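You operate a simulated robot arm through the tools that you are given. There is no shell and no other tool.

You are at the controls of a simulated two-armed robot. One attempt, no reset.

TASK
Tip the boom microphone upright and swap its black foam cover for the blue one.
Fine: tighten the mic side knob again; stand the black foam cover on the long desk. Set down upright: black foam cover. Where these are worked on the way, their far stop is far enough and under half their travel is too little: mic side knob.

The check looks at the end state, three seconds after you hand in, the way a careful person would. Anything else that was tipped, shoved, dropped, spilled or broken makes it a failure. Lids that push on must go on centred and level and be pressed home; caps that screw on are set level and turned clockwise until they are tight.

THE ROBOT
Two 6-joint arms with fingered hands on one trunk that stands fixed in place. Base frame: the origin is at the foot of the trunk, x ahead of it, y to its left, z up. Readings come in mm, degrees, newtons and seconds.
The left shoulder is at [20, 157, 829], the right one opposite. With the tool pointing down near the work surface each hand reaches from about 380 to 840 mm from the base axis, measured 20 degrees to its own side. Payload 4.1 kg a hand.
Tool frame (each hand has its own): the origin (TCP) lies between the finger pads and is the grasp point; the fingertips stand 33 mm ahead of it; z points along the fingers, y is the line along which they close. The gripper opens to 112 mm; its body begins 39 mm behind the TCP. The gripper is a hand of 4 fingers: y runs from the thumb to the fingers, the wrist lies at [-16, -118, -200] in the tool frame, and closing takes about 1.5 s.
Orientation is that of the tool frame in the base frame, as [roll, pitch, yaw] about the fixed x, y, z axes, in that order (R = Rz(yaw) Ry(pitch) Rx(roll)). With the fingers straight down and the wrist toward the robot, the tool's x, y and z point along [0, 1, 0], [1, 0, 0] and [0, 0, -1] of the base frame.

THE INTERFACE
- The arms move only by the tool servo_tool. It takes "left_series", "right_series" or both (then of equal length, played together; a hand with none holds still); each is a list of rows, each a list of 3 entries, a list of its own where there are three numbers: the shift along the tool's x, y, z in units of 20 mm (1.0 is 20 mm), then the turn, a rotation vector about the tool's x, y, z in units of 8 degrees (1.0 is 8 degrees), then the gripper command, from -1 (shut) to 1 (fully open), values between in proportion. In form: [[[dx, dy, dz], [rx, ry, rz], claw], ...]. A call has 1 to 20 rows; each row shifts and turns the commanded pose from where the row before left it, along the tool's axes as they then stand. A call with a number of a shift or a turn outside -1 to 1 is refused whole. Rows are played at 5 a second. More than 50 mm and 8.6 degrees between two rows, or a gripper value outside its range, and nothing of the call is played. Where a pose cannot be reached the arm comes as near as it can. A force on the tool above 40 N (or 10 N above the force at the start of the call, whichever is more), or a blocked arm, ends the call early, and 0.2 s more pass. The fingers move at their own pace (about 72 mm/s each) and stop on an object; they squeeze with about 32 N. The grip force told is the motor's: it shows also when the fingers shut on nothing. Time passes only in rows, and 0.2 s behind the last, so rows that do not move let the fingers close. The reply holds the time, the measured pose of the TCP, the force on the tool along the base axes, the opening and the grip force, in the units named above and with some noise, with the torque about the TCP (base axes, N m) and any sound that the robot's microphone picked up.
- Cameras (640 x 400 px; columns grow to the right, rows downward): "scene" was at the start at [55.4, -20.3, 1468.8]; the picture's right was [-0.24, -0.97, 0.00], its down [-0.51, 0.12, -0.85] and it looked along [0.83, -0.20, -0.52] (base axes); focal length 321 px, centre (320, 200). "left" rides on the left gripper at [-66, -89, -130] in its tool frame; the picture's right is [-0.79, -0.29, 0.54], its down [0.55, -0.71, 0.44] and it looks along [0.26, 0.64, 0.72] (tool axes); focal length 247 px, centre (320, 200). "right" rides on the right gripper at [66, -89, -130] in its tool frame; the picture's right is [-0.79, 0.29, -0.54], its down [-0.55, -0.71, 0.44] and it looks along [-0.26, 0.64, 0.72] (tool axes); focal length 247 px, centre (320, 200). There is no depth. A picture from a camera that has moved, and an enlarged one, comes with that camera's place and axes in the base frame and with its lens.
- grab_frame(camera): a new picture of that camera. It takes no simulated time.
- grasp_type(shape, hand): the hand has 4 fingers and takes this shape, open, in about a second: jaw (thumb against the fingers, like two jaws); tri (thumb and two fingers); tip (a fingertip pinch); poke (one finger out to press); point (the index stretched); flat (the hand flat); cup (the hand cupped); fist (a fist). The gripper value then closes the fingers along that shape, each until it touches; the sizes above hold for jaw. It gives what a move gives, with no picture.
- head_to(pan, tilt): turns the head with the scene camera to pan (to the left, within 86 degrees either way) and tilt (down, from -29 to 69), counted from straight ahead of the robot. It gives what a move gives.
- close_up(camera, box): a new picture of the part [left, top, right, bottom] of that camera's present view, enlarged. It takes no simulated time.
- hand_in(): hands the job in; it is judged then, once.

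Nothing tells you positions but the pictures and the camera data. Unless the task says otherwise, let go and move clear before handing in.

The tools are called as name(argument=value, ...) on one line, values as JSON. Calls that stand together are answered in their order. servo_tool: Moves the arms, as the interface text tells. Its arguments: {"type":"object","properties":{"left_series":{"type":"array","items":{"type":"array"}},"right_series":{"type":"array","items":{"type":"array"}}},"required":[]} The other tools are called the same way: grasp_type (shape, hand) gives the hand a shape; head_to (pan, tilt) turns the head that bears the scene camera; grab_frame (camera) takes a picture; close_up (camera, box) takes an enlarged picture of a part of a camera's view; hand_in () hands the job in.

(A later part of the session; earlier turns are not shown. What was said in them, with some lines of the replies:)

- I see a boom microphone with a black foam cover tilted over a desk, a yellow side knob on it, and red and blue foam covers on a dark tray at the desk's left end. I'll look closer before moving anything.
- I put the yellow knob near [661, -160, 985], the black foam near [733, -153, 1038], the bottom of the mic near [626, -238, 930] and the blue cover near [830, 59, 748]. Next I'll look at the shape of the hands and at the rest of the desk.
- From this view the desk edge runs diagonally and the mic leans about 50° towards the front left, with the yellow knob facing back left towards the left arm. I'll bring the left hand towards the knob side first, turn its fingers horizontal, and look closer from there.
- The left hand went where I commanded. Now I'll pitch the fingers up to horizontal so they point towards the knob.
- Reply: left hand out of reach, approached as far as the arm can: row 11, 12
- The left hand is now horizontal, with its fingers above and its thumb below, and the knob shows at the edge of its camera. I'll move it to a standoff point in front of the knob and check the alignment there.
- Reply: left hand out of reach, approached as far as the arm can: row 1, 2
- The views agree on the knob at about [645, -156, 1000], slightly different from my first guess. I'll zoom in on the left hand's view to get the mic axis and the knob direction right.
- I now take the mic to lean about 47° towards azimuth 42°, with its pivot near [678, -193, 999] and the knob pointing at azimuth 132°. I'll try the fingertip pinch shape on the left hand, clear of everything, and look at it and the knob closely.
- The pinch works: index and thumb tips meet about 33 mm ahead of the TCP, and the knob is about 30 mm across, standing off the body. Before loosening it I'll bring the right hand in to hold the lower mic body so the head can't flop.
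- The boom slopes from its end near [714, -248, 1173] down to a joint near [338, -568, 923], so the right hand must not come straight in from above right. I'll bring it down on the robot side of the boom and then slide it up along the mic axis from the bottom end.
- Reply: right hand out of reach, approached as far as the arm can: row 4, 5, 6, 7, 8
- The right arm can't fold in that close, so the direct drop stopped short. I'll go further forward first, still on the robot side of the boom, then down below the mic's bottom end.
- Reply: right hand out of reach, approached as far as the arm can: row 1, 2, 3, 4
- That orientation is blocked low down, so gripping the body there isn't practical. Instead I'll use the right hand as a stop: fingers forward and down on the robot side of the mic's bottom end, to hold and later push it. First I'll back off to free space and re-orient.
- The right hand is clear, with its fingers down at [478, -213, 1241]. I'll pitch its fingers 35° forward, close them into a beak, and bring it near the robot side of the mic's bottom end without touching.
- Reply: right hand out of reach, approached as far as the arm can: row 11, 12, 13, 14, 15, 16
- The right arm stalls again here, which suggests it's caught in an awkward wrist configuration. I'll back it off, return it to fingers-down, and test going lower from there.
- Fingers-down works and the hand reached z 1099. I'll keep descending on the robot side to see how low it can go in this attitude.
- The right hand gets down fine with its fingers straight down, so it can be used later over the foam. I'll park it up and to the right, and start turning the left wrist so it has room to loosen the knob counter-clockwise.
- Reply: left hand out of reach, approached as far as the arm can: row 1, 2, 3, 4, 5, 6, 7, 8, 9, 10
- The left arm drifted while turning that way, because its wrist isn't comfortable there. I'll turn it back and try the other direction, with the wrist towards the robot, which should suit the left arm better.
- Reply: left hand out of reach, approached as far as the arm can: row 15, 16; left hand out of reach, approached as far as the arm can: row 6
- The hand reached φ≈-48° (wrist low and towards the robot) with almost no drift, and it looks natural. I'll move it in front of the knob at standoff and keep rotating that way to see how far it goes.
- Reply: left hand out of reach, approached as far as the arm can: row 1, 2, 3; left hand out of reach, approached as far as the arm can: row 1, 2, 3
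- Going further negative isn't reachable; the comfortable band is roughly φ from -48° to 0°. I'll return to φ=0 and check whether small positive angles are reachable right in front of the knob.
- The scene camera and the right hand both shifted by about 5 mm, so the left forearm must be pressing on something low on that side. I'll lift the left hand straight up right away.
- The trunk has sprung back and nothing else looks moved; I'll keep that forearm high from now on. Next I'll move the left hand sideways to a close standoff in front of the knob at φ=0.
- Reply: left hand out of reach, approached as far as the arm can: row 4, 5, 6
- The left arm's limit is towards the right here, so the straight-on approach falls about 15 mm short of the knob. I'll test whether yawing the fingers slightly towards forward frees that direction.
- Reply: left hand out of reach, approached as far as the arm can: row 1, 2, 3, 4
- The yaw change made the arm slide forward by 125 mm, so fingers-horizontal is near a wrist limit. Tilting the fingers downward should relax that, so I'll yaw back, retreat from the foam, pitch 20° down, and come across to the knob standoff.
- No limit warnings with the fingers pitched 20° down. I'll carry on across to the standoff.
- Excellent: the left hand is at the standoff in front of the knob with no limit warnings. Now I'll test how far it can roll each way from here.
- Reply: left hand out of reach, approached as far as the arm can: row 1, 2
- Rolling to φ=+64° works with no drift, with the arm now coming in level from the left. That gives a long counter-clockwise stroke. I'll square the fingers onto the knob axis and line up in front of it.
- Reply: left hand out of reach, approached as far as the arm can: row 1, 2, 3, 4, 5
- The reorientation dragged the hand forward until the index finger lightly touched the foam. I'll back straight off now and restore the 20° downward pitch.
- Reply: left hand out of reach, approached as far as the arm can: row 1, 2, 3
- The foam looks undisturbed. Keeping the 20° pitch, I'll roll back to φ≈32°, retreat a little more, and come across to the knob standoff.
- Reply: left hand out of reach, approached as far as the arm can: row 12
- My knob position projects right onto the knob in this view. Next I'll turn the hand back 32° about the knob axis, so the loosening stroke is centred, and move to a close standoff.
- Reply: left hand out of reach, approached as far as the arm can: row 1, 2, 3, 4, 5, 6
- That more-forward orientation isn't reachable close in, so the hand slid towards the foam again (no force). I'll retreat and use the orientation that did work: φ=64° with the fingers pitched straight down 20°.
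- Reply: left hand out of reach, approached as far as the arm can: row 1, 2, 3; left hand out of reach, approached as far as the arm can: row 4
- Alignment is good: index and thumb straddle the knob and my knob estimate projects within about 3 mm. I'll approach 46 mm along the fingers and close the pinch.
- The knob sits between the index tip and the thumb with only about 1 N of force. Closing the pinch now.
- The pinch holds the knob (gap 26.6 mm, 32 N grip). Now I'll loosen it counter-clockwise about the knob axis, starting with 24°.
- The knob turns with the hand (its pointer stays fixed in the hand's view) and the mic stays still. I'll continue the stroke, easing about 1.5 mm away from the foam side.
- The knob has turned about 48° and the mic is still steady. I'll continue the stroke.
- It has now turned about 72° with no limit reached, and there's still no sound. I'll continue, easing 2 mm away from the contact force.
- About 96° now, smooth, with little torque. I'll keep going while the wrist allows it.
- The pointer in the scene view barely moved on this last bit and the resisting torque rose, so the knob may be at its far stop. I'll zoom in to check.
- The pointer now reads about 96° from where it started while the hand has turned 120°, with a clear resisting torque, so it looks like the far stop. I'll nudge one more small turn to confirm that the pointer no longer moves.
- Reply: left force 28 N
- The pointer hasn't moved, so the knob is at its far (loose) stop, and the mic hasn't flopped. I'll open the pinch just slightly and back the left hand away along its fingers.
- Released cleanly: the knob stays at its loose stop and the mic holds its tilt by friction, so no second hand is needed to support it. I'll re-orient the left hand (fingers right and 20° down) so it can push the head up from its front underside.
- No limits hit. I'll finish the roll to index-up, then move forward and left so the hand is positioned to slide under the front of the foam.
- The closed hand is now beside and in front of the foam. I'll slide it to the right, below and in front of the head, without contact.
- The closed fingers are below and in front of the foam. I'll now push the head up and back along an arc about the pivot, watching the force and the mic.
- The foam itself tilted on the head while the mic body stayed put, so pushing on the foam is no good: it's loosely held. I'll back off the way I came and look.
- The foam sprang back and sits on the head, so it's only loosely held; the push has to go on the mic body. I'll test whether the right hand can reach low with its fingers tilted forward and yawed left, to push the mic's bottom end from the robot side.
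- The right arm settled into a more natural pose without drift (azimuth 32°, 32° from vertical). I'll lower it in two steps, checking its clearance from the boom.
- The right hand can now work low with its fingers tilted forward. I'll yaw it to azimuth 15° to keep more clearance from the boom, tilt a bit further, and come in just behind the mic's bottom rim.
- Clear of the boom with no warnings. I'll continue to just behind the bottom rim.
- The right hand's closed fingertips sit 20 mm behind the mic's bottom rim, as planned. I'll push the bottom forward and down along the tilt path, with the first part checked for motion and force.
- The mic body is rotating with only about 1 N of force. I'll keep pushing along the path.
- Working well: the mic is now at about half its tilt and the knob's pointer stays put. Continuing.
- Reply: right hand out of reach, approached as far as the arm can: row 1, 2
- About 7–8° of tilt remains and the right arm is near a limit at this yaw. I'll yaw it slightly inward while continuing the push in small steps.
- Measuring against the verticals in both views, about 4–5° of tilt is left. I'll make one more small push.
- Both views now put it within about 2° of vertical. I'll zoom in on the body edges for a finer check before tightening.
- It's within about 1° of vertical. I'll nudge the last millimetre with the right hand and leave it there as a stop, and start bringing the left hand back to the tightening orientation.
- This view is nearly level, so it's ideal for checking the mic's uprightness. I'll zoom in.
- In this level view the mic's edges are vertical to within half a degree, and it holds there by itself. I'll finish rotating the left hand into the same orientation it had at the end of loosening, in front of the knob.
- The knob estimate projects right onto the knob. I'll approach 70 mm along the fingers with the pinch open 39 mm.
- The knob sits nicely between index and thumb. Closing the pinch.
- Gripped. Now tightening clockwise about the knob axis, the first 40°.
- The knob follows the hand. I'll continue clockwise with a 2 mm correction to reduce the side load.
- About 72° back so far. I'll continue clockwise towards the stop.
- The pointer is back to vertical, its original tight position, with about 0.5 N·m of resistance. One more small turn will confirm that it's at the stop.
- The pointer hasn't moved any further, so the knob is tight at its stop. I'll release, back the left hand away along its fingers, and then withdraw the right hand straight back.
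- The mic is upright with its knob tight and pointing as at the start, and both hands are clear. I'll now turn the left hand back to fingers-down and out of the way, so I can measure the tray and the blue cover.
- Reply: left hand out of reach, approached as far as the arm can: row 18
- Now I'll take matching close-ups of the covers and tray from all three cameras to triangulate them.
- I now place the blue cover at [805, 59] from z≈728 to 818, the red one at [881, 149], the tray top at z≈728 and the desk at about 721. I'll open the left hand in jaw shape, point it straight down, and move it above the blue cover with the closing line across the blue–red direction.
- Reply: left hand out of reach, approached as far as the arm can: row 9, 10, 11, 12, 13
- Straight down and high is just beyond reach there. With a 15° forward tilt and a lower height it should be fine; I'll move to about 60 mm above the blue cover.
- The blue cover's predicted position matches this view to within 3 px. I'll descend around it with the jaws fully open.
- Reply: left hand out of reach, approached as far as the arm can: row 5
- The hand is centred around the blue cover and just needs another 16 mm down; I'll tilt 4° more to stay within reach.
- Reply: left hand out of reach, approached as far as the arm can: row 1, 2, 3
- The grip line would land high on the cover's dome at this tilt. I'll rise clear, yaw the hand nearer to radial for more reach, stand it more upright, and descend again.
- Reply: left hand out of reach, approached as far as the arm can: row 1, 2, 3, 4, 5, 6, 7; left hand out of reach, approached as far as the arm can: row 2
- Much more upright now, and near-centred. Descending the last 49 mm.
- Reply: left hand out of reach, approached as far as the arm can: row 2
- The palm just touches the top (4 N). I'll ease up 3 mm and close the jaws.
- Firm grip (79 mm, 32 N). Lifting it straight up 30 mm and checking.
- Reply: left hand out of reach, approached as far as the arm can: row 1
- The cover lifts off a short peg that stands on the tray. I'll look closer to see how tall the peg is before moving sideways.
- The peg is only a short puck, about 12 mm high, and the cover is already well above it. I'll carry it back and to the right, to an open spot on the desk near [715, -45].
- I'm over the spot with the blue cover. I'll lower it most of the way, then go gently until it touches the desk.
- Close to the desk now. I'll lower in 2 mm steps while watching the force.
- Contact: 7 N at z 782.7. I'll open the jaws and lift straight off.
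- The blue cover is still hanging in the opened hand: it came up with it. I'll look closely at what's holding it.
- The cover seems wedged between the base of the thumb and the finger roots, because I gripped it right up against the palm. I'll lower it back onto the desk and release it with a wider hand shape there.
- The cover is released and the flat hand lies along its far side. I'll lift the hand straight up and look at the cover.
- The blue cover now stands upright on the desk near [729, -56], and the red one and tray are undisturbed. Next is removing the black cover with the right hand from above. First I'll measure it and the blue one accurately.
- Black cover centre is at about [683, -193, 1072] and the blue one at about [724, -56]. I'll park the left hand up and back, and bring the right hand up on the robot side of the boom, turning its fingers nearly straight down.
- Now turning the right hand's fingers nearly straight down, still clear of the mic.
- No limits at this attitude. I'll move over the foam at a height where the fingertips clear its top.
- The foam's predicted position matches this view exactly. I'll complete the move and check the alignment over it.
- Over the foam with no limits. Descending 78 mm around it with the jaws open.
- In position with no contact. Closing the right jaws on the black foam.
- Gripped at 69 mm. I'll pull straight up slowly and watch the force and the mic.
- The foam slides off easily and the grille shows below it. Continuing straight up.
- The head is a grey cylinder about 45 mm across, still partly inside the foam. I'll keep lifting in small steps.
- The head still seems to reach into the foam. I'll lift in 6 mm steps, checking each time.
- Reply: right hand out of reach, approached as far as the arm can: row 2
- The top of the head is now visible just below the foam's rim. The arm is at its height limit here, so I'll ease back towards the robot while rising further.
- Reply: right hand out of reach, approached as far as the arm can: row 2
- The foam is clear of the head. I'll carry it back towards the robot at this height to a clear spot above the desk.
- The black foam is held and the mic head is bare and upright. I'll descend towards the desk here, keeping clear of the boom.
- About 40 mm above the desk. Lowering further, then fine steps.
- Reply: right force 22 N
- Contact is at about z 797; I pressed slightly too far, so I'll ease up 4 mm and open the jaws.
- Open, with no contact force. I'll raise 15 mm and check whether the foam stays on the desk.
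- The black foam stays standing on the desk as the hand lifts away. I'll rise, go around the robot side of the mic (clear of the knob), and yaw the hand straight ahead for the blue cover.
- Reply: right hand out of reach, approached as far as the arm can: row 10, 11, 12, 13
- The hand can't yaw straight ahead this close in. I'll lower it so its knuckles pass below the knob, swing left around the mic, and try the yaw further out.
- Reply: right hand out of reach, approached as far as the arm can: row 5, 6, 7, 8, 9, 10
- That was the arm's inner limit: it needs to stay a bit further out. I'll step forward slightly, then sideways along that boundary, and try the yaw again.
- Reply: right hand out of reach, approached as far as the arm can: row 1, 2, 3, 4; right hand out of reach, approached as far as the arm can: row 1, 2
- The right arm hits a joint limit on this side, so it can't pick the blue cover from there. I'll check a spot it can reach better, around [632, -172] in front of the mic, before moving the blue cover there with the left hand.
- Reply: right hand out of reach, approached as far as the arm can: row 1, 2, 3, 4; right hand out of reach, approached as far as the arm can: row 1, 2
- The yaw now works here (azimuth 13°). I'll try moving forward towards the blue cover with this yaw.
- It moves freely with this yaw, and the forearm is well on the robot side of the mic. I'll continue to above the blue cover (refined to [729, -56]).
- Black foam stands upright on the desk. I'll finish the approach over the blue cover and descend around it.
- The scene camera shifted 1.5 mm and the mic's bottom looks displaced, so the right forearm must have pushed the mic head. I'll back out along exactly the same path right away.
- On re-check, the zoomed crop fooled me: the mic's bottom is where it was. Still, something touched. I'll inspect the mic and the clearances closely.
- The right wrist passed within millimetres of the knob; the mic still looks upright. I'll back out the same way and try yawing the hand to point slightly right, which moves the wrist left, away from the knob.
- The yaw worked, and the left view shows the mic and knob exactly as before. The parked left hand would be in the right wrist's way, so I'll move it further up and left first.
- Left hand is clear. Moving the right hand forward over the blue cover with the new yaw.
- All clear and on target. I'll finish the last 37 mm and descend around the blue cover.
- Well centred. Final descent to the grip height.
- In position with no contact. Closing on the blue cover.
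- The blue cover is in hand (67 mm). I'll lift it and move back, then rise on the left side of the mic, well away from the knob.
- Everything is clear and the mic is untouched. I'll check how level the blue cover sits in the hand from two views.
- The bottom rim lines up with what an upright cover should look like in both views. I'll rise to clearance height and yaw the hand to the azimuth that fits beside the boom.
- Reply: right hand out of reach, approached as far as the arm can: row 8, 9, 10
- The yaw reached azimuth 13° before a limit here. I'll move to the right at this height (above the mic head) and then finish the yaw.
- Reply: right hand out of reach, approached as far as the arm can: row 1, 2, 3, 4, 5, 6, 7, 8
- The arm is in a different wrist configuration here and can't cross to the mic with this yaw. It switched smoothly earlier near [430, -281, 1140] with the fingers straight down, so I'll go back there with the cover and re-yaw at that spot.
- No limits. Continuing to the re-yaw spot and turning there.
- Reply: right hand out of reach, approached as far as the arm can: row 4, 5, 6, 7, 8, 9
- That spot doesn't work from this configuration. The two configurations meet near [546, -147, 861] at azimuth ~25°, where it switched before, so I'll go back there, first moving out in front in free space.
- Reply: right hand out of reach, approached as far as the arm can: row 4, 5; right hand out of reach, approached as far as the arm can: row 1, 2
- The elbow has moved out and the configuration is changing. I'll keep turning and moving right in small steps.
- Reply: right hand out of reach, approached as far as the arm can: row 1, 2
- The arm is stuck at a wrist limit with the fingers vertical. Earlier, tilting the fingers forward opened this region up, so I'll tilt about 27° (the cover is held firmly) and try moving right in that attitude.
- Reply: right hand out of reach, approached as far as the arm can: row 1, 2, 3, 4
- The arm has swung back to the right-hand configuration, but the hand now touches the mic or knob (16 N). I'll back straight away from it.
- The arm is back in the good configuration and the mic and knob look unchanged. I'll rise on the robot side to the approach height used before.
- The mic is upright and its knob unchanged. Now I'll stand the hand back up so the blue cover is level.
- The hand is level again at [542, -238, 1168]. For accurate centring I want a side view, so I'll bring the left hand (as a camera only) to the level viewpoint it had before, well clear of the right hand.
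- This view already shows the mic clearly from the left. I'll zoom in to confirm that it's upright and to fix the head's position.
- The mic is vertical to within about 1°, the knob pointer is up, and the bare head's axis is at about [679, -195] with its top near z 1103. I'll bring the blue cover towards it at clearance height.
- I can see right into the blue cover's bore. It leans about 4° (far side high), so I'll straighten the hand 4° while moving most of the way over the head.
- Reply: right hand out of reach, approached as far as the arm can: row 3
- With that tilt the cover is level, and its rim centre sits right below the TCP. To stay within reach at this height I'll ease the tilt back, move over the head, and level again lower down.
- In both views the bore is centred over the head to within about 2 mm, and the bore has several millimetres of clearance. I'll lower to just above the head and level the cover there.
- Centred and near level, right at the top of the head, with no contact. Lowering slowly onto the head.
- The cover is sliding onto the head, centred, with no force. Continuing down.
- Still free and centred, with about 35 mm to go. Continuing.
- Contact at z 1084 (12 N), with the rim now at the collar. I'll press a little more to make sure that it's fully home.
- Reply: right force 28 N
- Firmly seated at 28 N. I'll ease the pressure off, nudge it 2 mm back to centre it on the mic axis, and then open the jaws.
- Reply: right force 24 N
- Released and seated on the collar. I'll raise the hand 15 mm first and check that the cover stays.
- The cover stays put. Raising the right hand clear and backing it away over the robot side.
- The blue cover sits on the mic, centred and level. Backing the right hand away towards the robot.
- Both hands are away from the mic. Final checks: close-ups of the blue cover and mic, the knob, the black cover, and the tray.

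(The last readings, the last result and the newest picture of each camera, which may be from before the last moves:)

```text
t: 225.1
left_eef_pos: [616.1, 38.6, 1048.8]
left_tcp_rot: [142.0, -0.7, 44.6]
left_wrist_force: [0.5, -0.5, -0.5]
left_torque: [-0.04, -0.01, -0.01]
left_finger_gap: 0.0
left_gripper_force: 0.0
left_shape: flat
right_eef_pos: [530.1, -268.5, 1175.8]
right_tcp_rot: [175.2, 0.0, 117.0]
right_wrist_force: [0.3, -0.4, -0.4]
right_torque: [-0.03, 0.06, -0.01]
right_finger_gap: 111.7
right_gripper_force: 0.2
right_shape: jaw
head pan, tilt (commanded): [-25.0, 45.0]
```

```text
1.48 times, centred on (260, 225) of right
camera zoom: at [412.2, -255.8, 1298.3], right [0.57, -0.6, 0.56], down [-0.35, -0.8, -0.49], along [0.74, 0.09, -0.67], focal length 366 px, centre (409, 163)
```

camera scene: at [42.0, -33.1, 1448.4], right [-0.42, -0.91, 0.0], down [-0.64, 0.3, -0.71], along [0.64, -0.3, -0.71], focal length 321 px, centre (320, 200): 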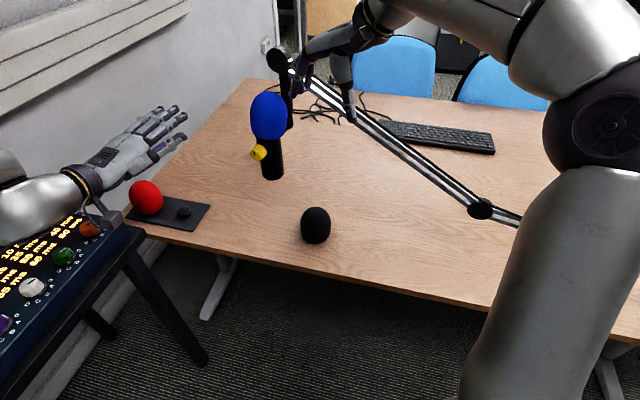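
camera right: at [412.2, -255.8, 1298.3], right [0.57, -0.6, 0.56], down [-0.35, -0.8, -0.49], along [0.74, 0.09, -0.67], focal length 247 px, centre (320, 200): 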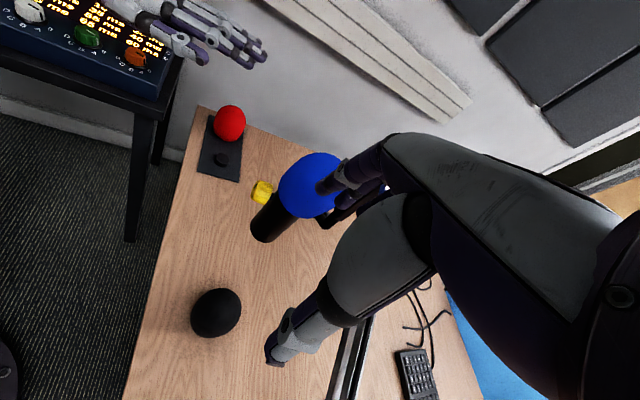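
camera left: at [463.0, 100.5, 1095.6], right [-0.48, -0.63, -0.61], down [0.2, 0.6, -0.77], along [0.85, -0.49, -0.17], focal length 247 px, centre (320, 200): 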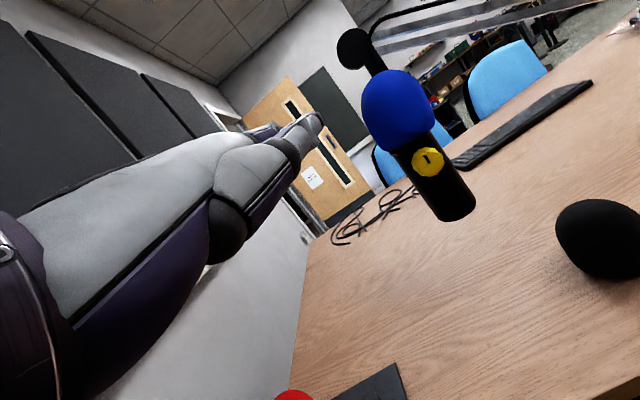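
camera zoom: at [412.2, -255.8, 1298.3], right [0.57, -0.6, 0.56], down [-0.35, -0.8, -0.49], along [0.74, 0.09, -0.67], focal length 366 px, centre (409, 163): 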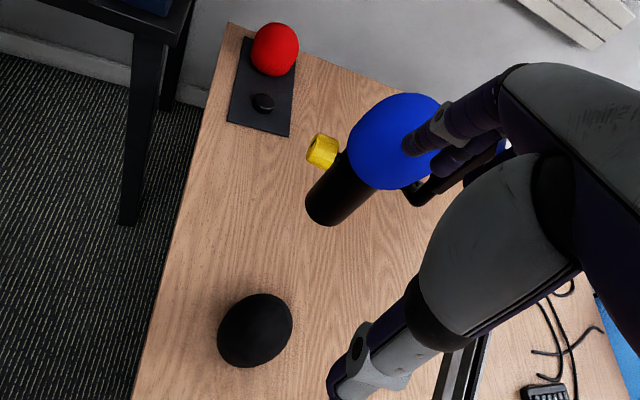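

Everything looks right except that the blue cover may lean slightly. I'll zoom in on the seam between cover and collar to judge.

close_up(camera="left", box=[385, 110, 445, 165])

close_up(camera="scene", box=[245, 85, 295, 145])

close_up(camera="right", box=[240, 140, 350, 250])

```text
7.27 times, centred on (415, 138) of left
camera zoom: at [463.0, 100.5, 1095.6], right [-0.48, -0.63, -0.61], down [0.2, 0.6, -0.77], along [0.85, -0.49, -0.17], focal length 1796 px, centre (-371, 654)
```

zoom: 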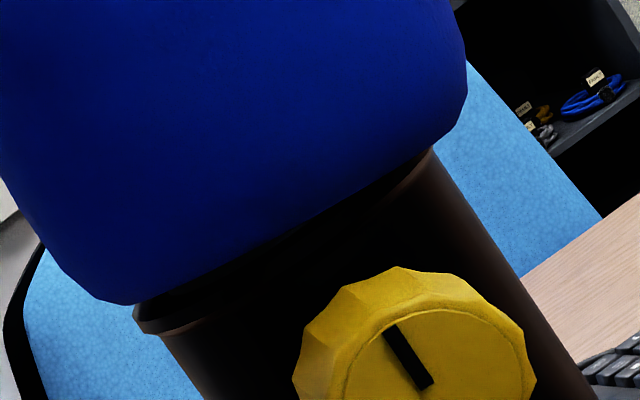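

```text
6.67 times, centred on (270, 115) of scene
camera zoom: at [42.0, -33.1, 1448.4], right [-0.42, -0.91, 0.0], down [-0.64, 0.3, -0.71], along [0.64, -0.3, -0.71], focal length 2142 px, centre (653, 767)
```

zoom: 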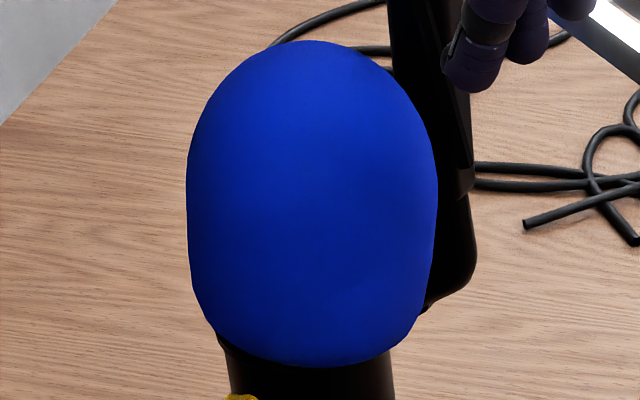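

```text
3.64 times, centred on (295, 195) of right
camera zoom: at [412.2, -255.8, 1298.3], right [0.57, -0.6, 0.56], down [-0.35, -0.8, -0.49], along [0.74, 0.09, -0.67], focal length 898 px, centre (411, 218)
```

zoom: 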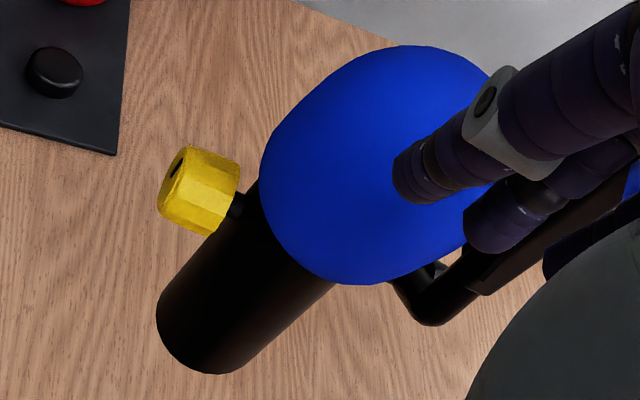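

The close-ups show the blue cover leaning about 5° to the right: its right side has slipped slightly over the collar. I'll re-grip it, lift it a little, level it, and seat it again.

servo_tool(right_series=[[[0, 1, 0.09], [0, 0, 0], 1], [[0, 1, 0.09], [0, 0, 0], 1], [[0, 1, 0.09], [0, 0, 0], 1], [[0, 1, 0.09], [0, 0, 0], 1], [[0, 1, 0.09], [0, 0, 0], 1], [[0, 1, 0.1], [0, 0, 0], 1], [[0, 0.95, 0.2], [0, 0, 0], 1], [[0, 0.9, 0.3], [0, 0, 0], 1], [[0, 0, 0], [0, 0, 0], 1]])

servo_tool(right_series=[[[0, 0.1, 0.6], [0, 0, 0], 1], [[0, -0.07, 0.95], [0, 0, 0], 1], [[0, -0.07, 0.95], [0, 0, 0], 1], [[0, -0.07, 0.95], [0, 0, 0], 1], [[0, -0.05, 0.45], [0, 0, 0], 1], [[0, 0, 0], [0, 0, 0], 1]])

close_up(camera="left", box=[345, 60, 485, 200])

close_up(camera="scene", box=[230, 70, 310, 180])

```text
t: 227.1
left_eef_pos: [615.4, 40.8, 1049.2]
left_tcp_rot: [141.9, -0.7, 44.6]
left_wrist_force: [-0.1, 0.7, -0.1]
left_torque: [-0.01, 0.02, 0.01]
left_finger_gap: 0.2
left_gripper_force: 0.1
left_shape: flat
right_eef_pos: [671.4, -197.2, 1167.2]
right_tcp_rot: [175.3, 0.0, 117.0]
right_wrist_force: [0.8, 0.3, 0.7]
right_torque: [-0.01, -0.04, 0.01]
right_finger_gap: 111.7
right_gripper_force: 0.1
right_shape: jaw
head pan, tilt (commanded): [-25.0, 45.0]
```

```text
t: 228.5
left_eef_pos: [616.9, 39.7, 1049.2]
left_tcp_rot: [142.1, -0.7, 44.6]
left_wrist_force: [0.3, 0.0, -0.6]
left_torque: [0.02, 0.04, 0.01]
left_finger_gap: 0.0
left_gripper_force: 0.1
left_shape: flat
right_eef_pos: [674.5, -195.8, 1091.7]
right_tcp_rot: [175.1, 0.0, 117.1]
right_wrist_force: [0.1, -0.2, 0.5]
right_torque: [0.03, -0.02, -0.02]
right_finger_gap: 111.9
right_gripper_force: 0.0
right_shape: jaw
head pan, tilt (commanded): [-25.0, 45.0]
```

```text
2.86 times, centred on (415, 130) of left
camera zoom: at [462.9, 100.4, 1095.6], right [-0.48, -0.63, -0.61], down [0.2, 0.6, -0.77], along [0.85, -0.49, -0.17], focal length 706 px, centre (49, 400)
```

zoom: 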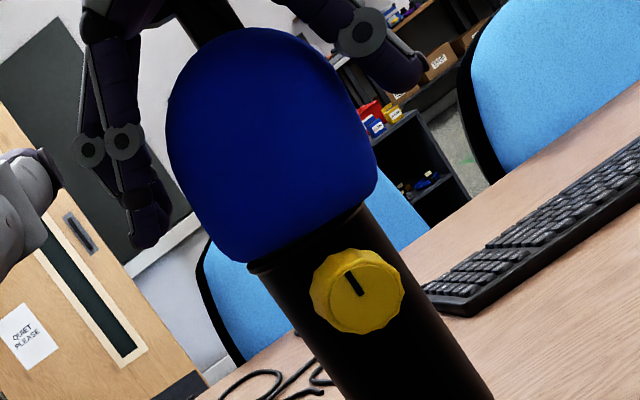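

```text
3.64 times, centred on (270, 125) of scene
camera zoom: at [41.9, -33.2, 1448.4], right [-0.42, -0.91, 0.0], down [-0.64, 0.3, -0.71], along [0.64, -0.3, -0.71], focal length 1168 px, centre (502, 473)
```

zoom: 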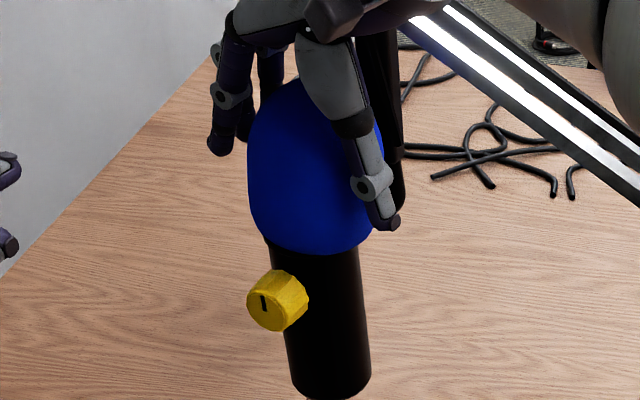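

Around the cover again. Re-gripping and lifting 15 mm to inspect its lean.

servo_tool(right_series=[[[0, 0, 0], [0, 0, 0], 0.6], [[0, 0, 0], [0, 0, 0], 0.3], [[0, 0, 0], [0, 0, 0], -0.3], [[0, 0, 0], [0, 0, 0], -1], [[0, 0, 0], [0, 0, 0], -1], [[0, 0, 0], [0, 0, 0], -1], [[0, 0.03, -0.37], [0, 0, 0], -1], [[0, 0.03, -0.37], [0, 0, 0], -1], [[0, 0, 0], [0, 0, 0], -1]])

close_up(camera="left", box=[345, 60, 485, 200])

close_up(camera="scene", box=[240, 75, 300, 155])

```text
t: 230.5
left_eef_pos: [616.8, 41.3, 1048.5]
left_tcp_rot: [142.0, -0.7, 44.6]
left_wrist_force: [0.5, -0.2, -0.4]
left_torque: [-0.02, 0.01, 0.01]
left_finger_gap: 0.0
left_gripper_force: 0.0
left_shape: flat
right_eef_pos: [673.8, -195.9, 1106.0]
right_tcp_rot: [175.2, 0.0, 116.9]
right_wrist_force: [0.8, -0.4, -0.3]
right_torque: [0.05, 0.0, 0.02]
right_finger_gap: 63.6
right_gripper_force: 31.9
right_shape: jaw
head pan, tilt (commanded): [-25.0, 45.0]
```

```text
2.86 times, centred on (415, 130) of left
camera zoom: at [462.9, 100.4, 1095.6], right [-0.48, -0.63, -0.61], down [0.2, 0.6, -0.77], along [0.85, -0.49, -0.17], focal length 706 px, centre (49, 400)
```

zoom: 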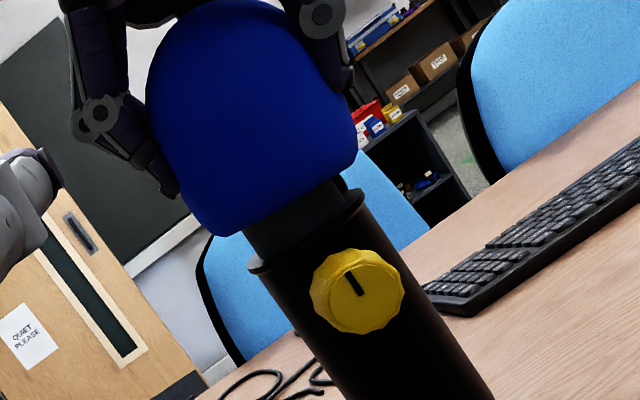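

```text
5.00 times, centred on (270, 115) of scene
camera zoom: at [41.9, -33.2, 1448.4], right [-0.42, -0.91, 0.0], down [-0.64, 0.3, -0.71], along [0.64, -0.3, -0.71], focal length 1606 px, centre (570, 625)
```

zoom: 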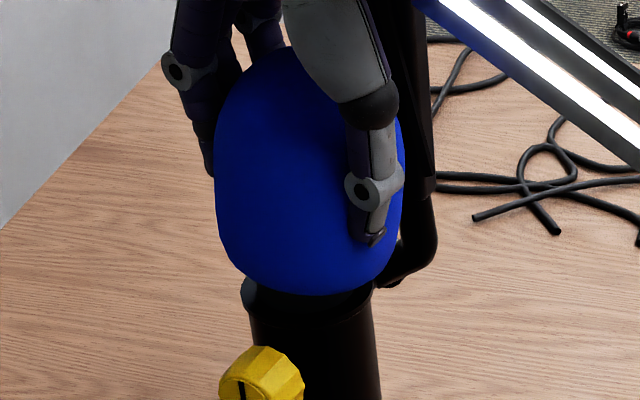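

The lean is about 8° towards the robot, which is the hand's pitch direction. I'll rotate the hand to level the cover while keeping its rim centred over the collar.

servo_tool(right_series=[[[0, 0.18, 0.015], [0.5, 0, 0], -1], [[0, 0.18, 0.0], [0.5, 0, 0], -1], [[0, 0, 0], [0, 0, 0], -1]])

close_up(camera="left", box=[345, 60, 485, 200])

close_up(camera="scene", box=[240, 75, 300, 155])

```text
t: 231.3
left_eef_pos: [616.2, 40.4, 1048.6]
left_tcp_rot: [142.0, -0.7, 44.6]
left_wrist_force: [0.2, -0.1, 0.2]
left_torque: [-0.03, -0.02, -0.03]
left_finger_gap: 0.0
left_gripper_force: 0.1
left_shape: flat
right_eef_pos: [679.7, -194.1, 1104.7]
right_tcp_rot: [-178.0, 0.2, 116.9]
right_wrist_force: [-0.2, 0.4, -1.1]
right_torque: [0.03, 0.01, 0.0]
right_finger_gap: 63.8
right_gripper_force: 31.5
right_shape: jaw
head pan, tilt (commanded): [-25.0, 45.0]
```

```text
2.86 times, centred on (415, 130) of left
camera zoom: at [462.9, 100.4, 1095.7], right [-0.48, -0.63, -0.61], down [0.2, 0.6, -0.77], along [0.85, -0.49, -0.17], focal length 706 px, centre (49, 400)
```

zoom: 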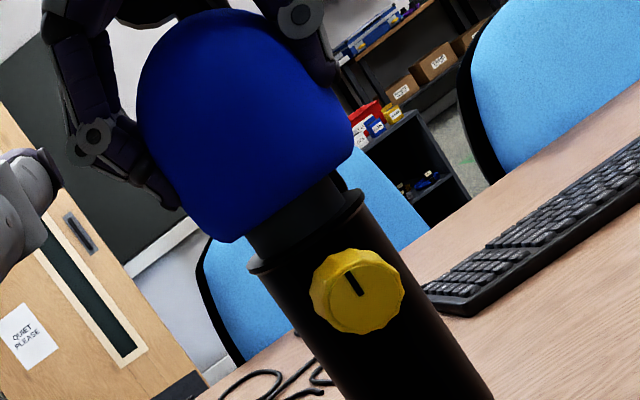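

```text
5.00 times, centred on (270, 115) of scene
camera zoom: at [41.8, -33.2, 1448.4], right [-0.42, -0.91, 0.0], down [-0.64, 0.3, -0.71], along [0.64, -0.3, -0.71], focal length 1606 px, centre (570, 625)
```

zoom: 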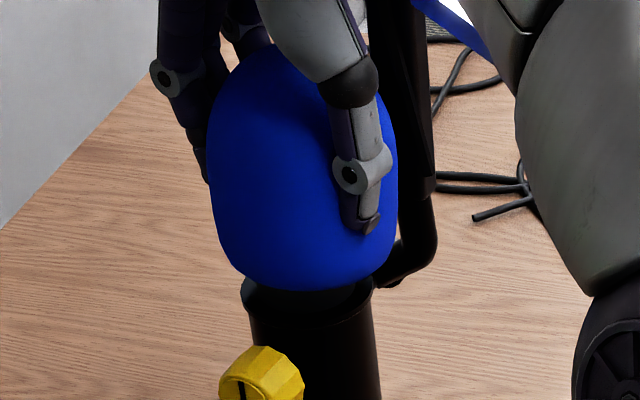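

Now it's level in the side view and centred. Lowering it back onto the collar in small steps.

servo_tool(right_series=[[[0, 0.018, 0.5], [0, 0, 0], -1], [[0, 0.007, 0.2], [0, 0, 0], -1], [[0, 0, 0], [0, 0, 0], -1]])

servo_tool(right_series=[[[0, 0.004, 0.1], [0, 0, 0], -1], [[0, 0, 0], [0, 0, 0], -1]])

close_up(camera="left", box=[365, 90, 465, 190])

close_up(camera="scene", box=[240, 75, 300, 155])

```text
t: 232.1
left_eef_pos: [616.5, 40.3, 1049.3]
left_tcp_rot: [141.9, -0.7, 44.7]
left_wrist_force: [-0.7, 0.1, 0.9]
left_torque: [-0.02, -0.02, 0.0]
left_finger_gap: 0.0
left_gripper_force: 0.0
left_shape: flat
right_eef_pos: [680.0, -193.1, 1093.1]
right_tcp_rot: [-176.9, 0.1, 117.0]
right_wrist_force: [0.2, 2.2, 9.5]
right_torque: [0.03, -0.27, 0.06]
right_finger_gap: 63.5
right_gripper_force: 31.8
right_shape: jaw
head pan, tilt (commanded): [-25.0, 45.0]
```

```text
t: 232.7
left_eef_pos: [615.9, 40.7, 1050.2]
left_tcp_rot: [141.9, -0.7, 44.6]
left_wrist_force: [-0.6, 0.8, 0.1]
left_torque: [0.01, -0.01, 0.0]
left_finger_gap: 0.0
left_gripper_force: 0.1
left_shape: flat
right_eef_pos: [680.1, -191.8, 1090.2]
right_tcp_rot: [-176.9, 0.1, 117.1]
right_wrist_force: [-0.9, 5.8, 17.9]
right_torque: [0.15, -0.4, 0.16]
right_finger_gap: 63.9
right_gripper_force: 32.4
right_shape: jaw
head pan, tilt (commanded): [-25.0, 45.0]
```

```text
4.00 times, centred on (415, 140) of left
camera zoom: at [462.4, 100.8, 1095.8], right [-0.48, -0.63, -0.61], down [0.2, 0.6, -0.77], along [0.85, -0.49, -0.17], focal length 988 px, centre (-60, 440)
```

zoom: 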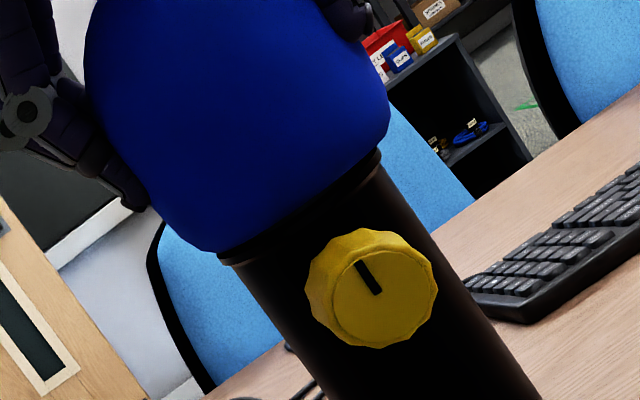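

```text
5.00 times, centred on (270, 115) of scene
camera zoom: at [41.3, -32.8, 1448.4], right [-0.42, -0.91, 0.0], down [-0.64, 0.3, -0.71], along [0.64, -0.3, -0.71], focal length 1606 px, centre (570, 625)
```

zoom: 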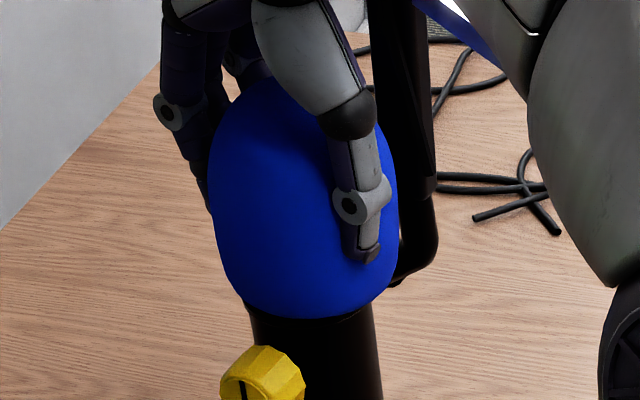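

The collar now shows evenly on both sides, with 18 N of seating force. I'll relax the pressure and open the jaws.

servo_tool(right_series=[[[0, -0.004, -0.12], [0, 0, 0], -1], [[0, 0, 0], [0, 0, 0], -0.6], [[0, 0, 0], [0, 0, 0], -0.1], [[0, 0, 0], [0, 0, 0], 0.2], [[0, 0, 0], [0, 0, 0], 0.5], [[0, 0, 0], [0, 0, 0], 1], [[0, 0, 0], [0, 0, 0], 1], [[0, 0, 0], [0, 0, 0], 1]])

close_up(camera="left", box=[345, 60, 485, 200])

close_up(camera="scene", box=[240, 75, 300, 155])

```text
t: 234.5
left_eef_pos: [616.0, 40.0, 1049.2]
left_tcp_rot: [141.9, -0.7, 44.6]
left_wrist_force: [0.0, 0.2, 0.3]
left_torque: [0.0, -0.02, -0.02]
left_finger_gap: 0.0
left_gripper_force: 0.0
left_shape: flat
right_eef_pos: [680.3, -192.8, 1091.4]
right_tcp_rot: [-176.8, 0.0, 117.0]
right_wrist_force: [-0.4, -0.5, -0.3]
right_torque: [-0.03, -0.01, -0.03]
right_finger_gap: 111.6
right_gripper_force: 0.1
right_shape: jaw
head pan, tilt (commanded): [-25.0, 45.0]
```

```text
2.86 times, centred on (415, 130) of left
camera zoom: at [462.9, 100.4, 1095.6], right [-0.48, -0.63, -0.61], down [0.2, 0.6, -0.77], along [0.85, -0.49, -0.17], focal length 706 px, centre (49, 400)
```

zoom: 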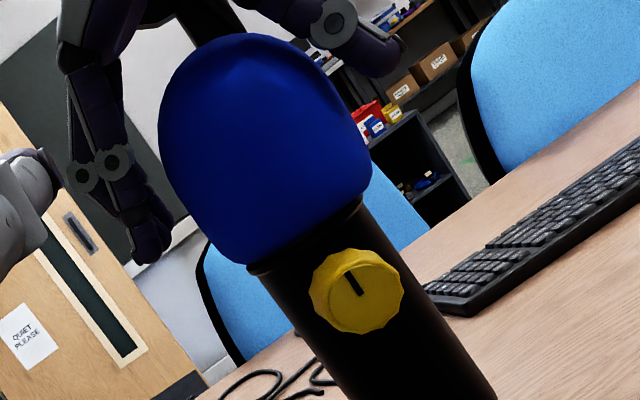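

```text
5.00 times, centred on (270, 115) of scene
camera zoom: at [41.9, -33.2, 1448.4], right [-0.42, -0.91, 0.0], down [-0.64, 0.3, -0.71], along [0.64, -0.3, -0.71], focal length 1606 px, centre (570, 625)
```

zoom: 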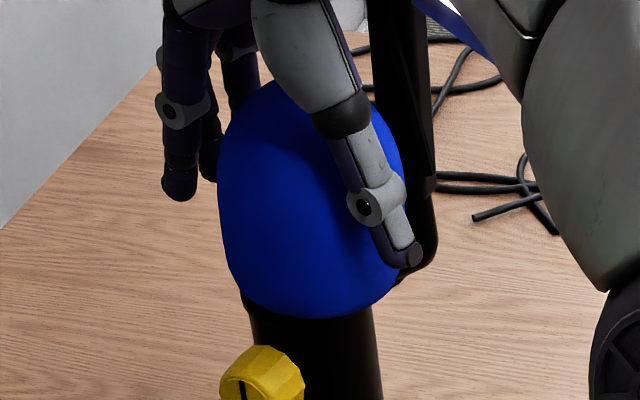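

Released. Raising the hand straight up, slowly at first.

servo_tool(right_series=[[[0, -0.02, -0.37], [0, 0, 0], 1], [[0, -0.02, -0.37], [0, 0, 0], 1], [[0, -0.05, -0.9], [0, 0, 0], 1], [[0, -0.05, -0.9], [0, 0, 0], 1], [[0, -0.3, -0.8], [0, 0, 0], 1], [[0, 0, 0], [0, 0, 0], 1]])

close_up(camera="left", box=[345, 60, 485, 200])

close_up(camera="scene", box=[240, 75, 300, 155])

```text
t: 235.9
left_eef_pos: [615.6, 39.9, 1048.3]
left_tcp_rot: [142.0, -0.7, 44.7]
left_wrist_force: [0.4, 0.2, 0.3]
left_torque: [0.03, 0.01, -0.01]
left_finger_gap: 0.1
left_gripper_force: 0.0
left_shape: flat
right_eef_pos: [649.3, -190.0, 1143.3]
right_tcp_rot: [-176.7, 0.1, 117.1]
right_wrist_force: [0.1, 0.3, -0.2]
right_torque: [0.02, -0.01, -0.02]
right_finger_gap: 111.8
right_gripper_force: 0.1
right_shape: jaw
right hand out of reach, approached as far as the arm can: row 2, 3, 4, 5
head pan, tilt (commanded): [-25.0, 45.0]
```

```text
2.86 times, centred on (415, 130) of left
camera zoom: at [462.8, 100.4, 1095.7], right [-0.48, -0.63, -0.61], down [0.2, 0.6, -0.77], along [0.85, -0.49, -0.17], focal length 706 px, centre (49, 400)
```

zoom: 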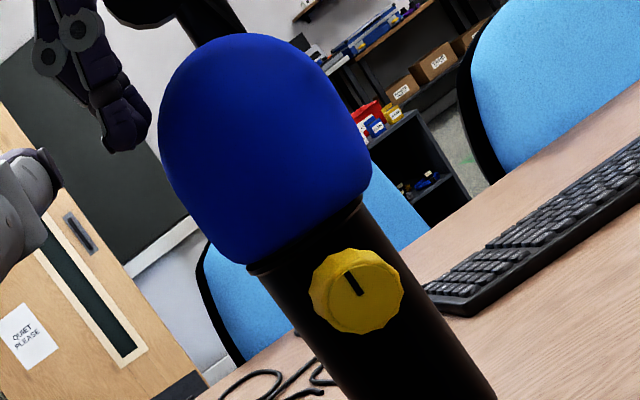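

```text
5.00 times, centred on (270, 115) of scene
camera zoom: at [41.8, -33.2, 1448.4], right [-0.42, -0.91, 0.0], down [-0.64, 0.3, -0.71], along [0.64, -0.3, -0.71], focal length 1606 px, centre (570, 625)
```

zoom: 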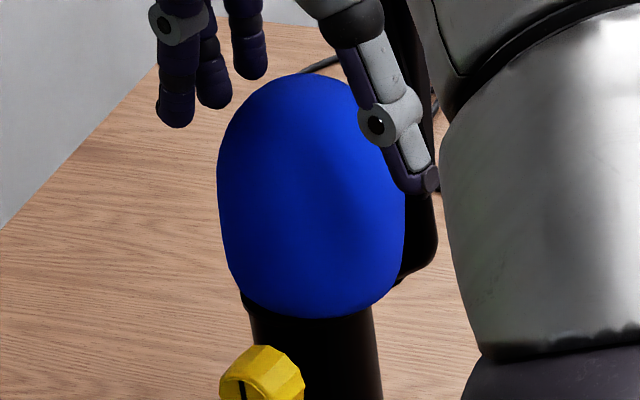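

The cover stays seated. The arm is at its height limit in this attitude, so I'll tilt back slightly, rise a bit more, and then withdraw.

servo_tool(right_series=[[[0, 0, -0.3], [-0.6, 0, 0], 1], [[0, 0, -0.3], [-0.6, 0, 0], 1], [[0, 0.1, -0.7], [0, 0, 0], 1], [[0, 0.1, -0.7], [0, 0, 0], 1], [[0, 0, 0], [0, 0, 0], 1]])

close_up(camera="scene", box=[220, 40, 330, 190])

grab_frame(camera="left")

```text
t: 237.1
left_eef_pos: [615.7, 38.6, 1049.2]
left_tcp_rot: [142.1, -0.7, 44.7]
left_wrist_force: [0.6, 0.6, -0.2]
left_torque: [0.01, 0.0, -0.01]
left_finger_gap: 0.1
left_gripper_force: 0.1
left_shape: flat
right_eef_pos: [662.4, -194.9, 1188.1]
right_tcp_rot: [173.5, -0.1, 117.0]
right_wrist_force: [-0.4, 0.6, -0.8]
right_torque: [-0.01, -0.03, 0.0]
right_finger_gap: 111.9
right_gripper_force: 0.1
right_shape: jaw
right hand out of reach, approached as far as the arm can: row 1, 2, 3, 4
head pan, tilt (commanded): [-25.0, 45.0]
```

```text
2.67 times, centred on (275, 115) of scene
camera zoom: at [41.8, -33.2, 1448.4], right [-0.42, -0.91, 0.0], down [-0.64, 0.3, -0.71], along [0.64, -0.3, -0.71], focal length 857 px, centre (440, 427)
```

zoom: 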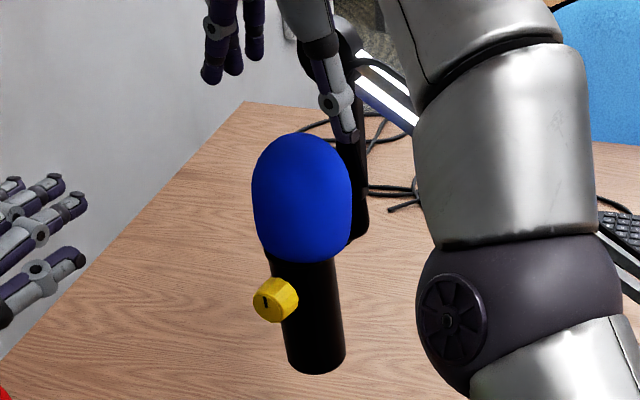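

```text
taken
camera left: at [462.8, 100.4, 1095.7], right [-0.48, -0.63, -0.61], down [0.2, 0.6, -0.77], along [0.85, -0.49, -0.17], focal length 247 px, centre (320, 200)
```

left: 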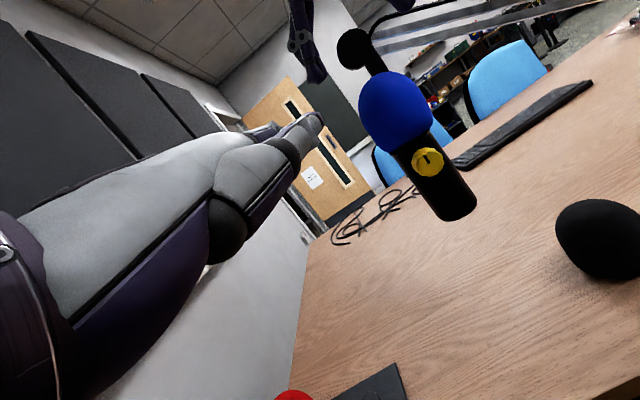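

Clear above the cover. Withdrawing the right hand back towards the robot.

servo_tool(right_series=[[[0, -1, -0.11], [0, 0, 0], 1], [[0, -1, -0.11], [0, 0, 0], 1], [[0, -1, -0.11], [0, 0, 0], 1], [[0, -1, -0.11], [0, 0, 0], 1], [[0, -1, -0.11], [0, 0, 0], 1], [[0, -1, -0.11], [0, 0, 0], 1], [[0, -1, -0.11], [0, 0, 0], 1], [[0, -1, -0.11], [0, 0, 0], 1], [[0, 0, 0], [0, 0, 0], 1]])

close_up(camera="left", box=[345, 60, 485, 230])

close_up(camera="scene", box=[230, 80, 310, 190])

close_up(camera="left", box=[385, 110, 445, 165])

close_up(camera="right", box=[200, 110, 380, 290])

```text
t: 239.1
left_eef_pos: [617.6, 38.6, 1046.6]
left_tcp_rot: [142.0, -0.6, 44.6]
left_wrist_force: [0.4, 0.7, 0.4]
left_torque: [0.01, 0.0, 0.03]
left_finger_gap: 0.0
left_gripper_force: 0.1
left_shape: flat
right_eef_pos: [587.7, -281.0, 1249.5]
right_tcp_rot: [173.8, -0.1, 117.1]
right_wrist_force: [0.7, -0.1, -0.3]
right_torque: [-0.01, 0.02, 0.02]
right_finger_gap: 112.1
right_gripper_force: 0.1
right_shape: jaw
right hand out of reach, approached as far as the arm can: row 1, 2, 3, 4, 5, 6, 7, 8
head pan, tilt (commanded): [-25.0, 45.0]
```

```text
2.35 times, centred on (415, 145) of left
camera zoom: at [462.9, 100.4, 1095.6], right [-0.48, -0.63, -0.61], down [0.2, 0.6, -0.77], along [0.85, -0.49, -0.17], focal length 581 px, centre (96, 329)
```

zoom: 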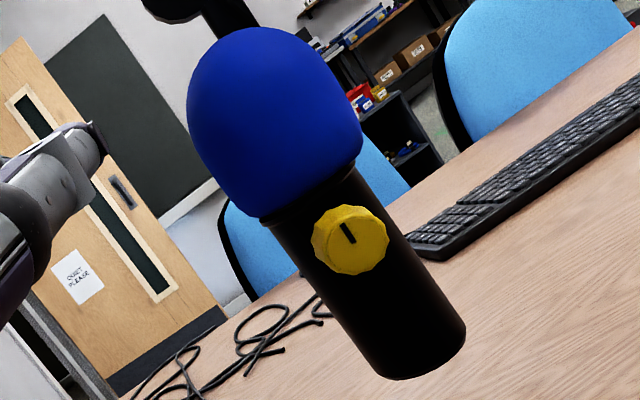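

```text
3.64 times, centred on (270, 135) of scene
camera zoom: at [41.9, -33.2, 1448.4], right [-0.42, -0.91, 0.0], down [-0.64, 0.3, -0.71], along [0.64, -0.3, -0.71], focal length 1168 px, centre (502, 436)
```

zoom: 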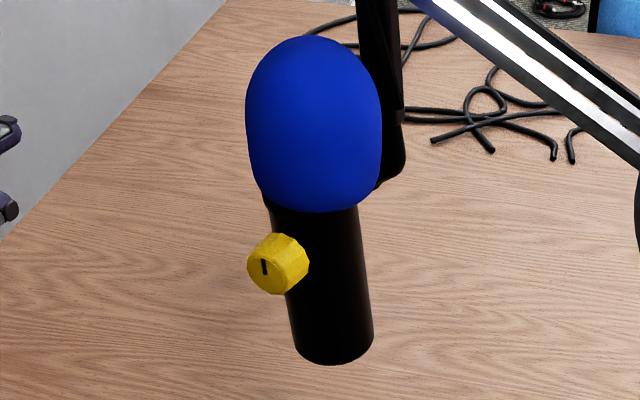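

```text
7.27 times, centred on (415, 138) of left
camera zoom: at [462.9, 100.4, 1095.6], right [-0.48, -0.63, -0.61], down [0.2, 0.6, -0.77], along [0.85, -0.49, -0.17], focal length 1796 px, centre (-371, 654)
```

zoom: 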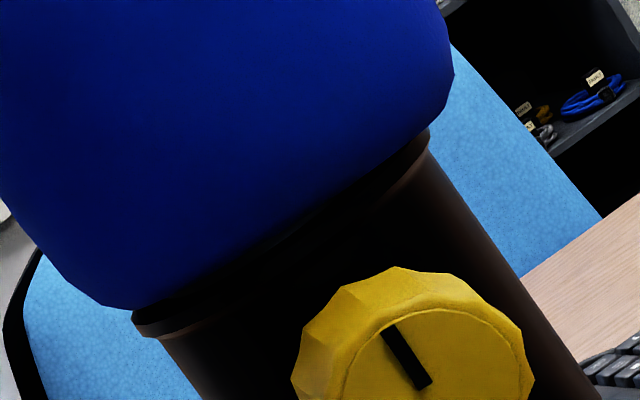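

```text
2.22 times, centred on (290, 200) of right
camera zoom: at [466.7, -269.8, 1367.9], right [0.56, -0.6, 0.57], down [-0.34, -0.79, -0.51], along [0.76, 0.1, -0.65], focal length 549 px, centre (387, 200)
```

zoom: 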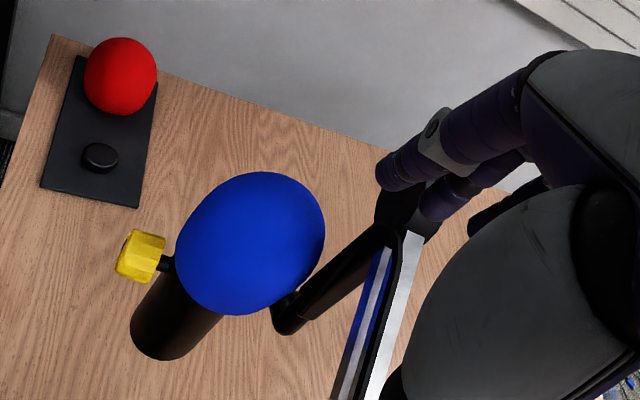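

The collar shows evenly all round, and the cover is centred and level on an upright mic. One last look at the whole scene before handing in.

grab_frame(camera="scene")

close_up(camera="scene", box=[100, 90, 360, 280])

grab_frame(camera="left")

```text
taken
camera scene: at [41.9, -33.2, 1448.4], right [-0.42, -0.91, 0.0], down [-0.64, 0.3, -0.71], along [0.64, -0.3, -0.71], focal length 321 px, centre (320, 200)
```

scene: 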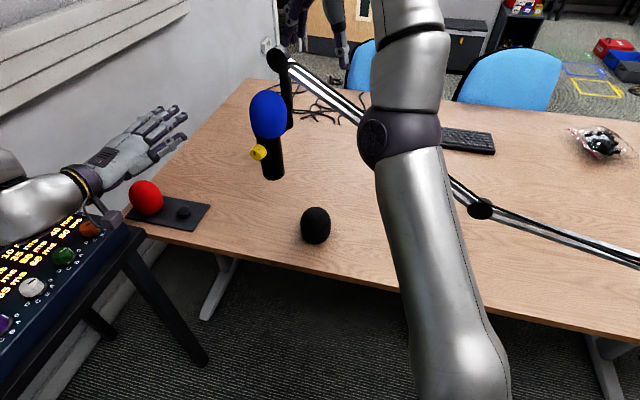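

```text
2.11 times, centred on (230, 185) of scene
camera zoom: at [41.9, -33.2, 1448.4], right [-0.42, -0.91, 0.0], down [-0.64, 0.3, -0.71], along [0.64, -0.3, -0.71], focal length 676 px, centre (510, 232)
```

zoom: 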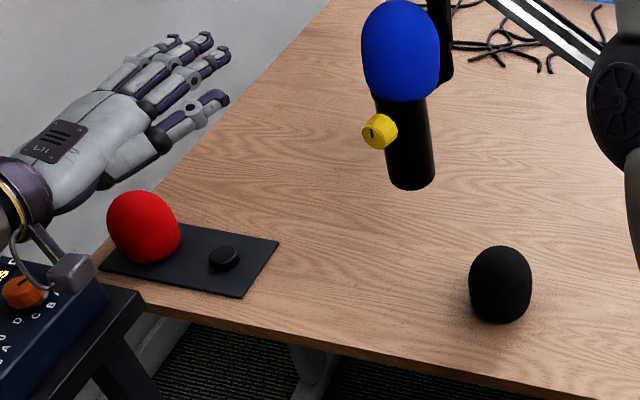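

```text
taken
camera left: at [462.9, 100.4, 1095.6], right [-0.48, -0.63, -0.61], down [0.2, 0.6, -0.77], along [0.85, -0.49, -0.17], focal length 247 px, centre (320, 200)
```

left: 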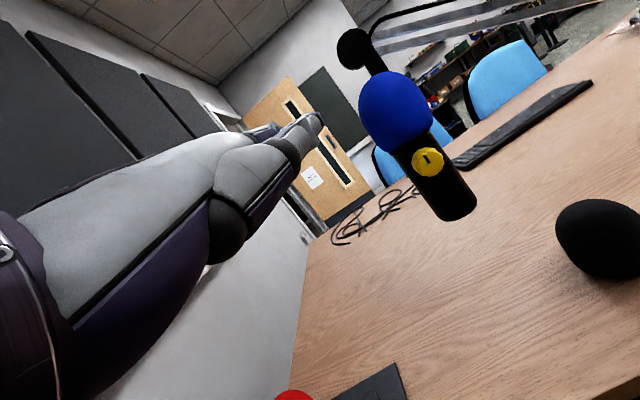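

The mic is upright with its side knob turned back tight. The blue cover is seated level on it, the black cover stands upright on the desk, and both hands are empty and clear. Nothing else appears to have moved, so I'm handing in.

hand_in()

```text
The job is handed in.
```

The job is handed in and I haven't been told the result. By my last camera checks, the end state matches the task.

- **Mic:** It stands upright, within about 2° of vertical in both views. I loosened the side knob to its far stop before tipping the mic. I then turned it back clockwise until it would go no further, and its pointer is back where it started.
- **Blue cover:** It sits on the mic, pressed down onto the collar and level. My best estimate puts it within about 2 mm of centre. The first time I seated it, it leaned about 5–8°, so I gripped it again, levelled it and pressed it home a second time.
- **Black cover:** It stands upright on the long desk in front of the mic.
- **Other things:** The red cover, tray, keyboard and console look unmoved in the pictures.

Three contacts along the way could matter:

- **Left arm:** Early on, my left arm pressed against something low on its side, probably the console or its stand. The console knobs and the stand leg are in the same place as before.
- **First pass at the blue cover:** Reaching for it the first time, my right arm briefly pressed on something near the knob or my left hand. The mic and knob looked unchanged afterwards.
- **Carrying the blue cover:** While carrying it, my right hand touched the mic or its knob with about 16 N. The mic angle and knob pointer looked unchanged afterwards.
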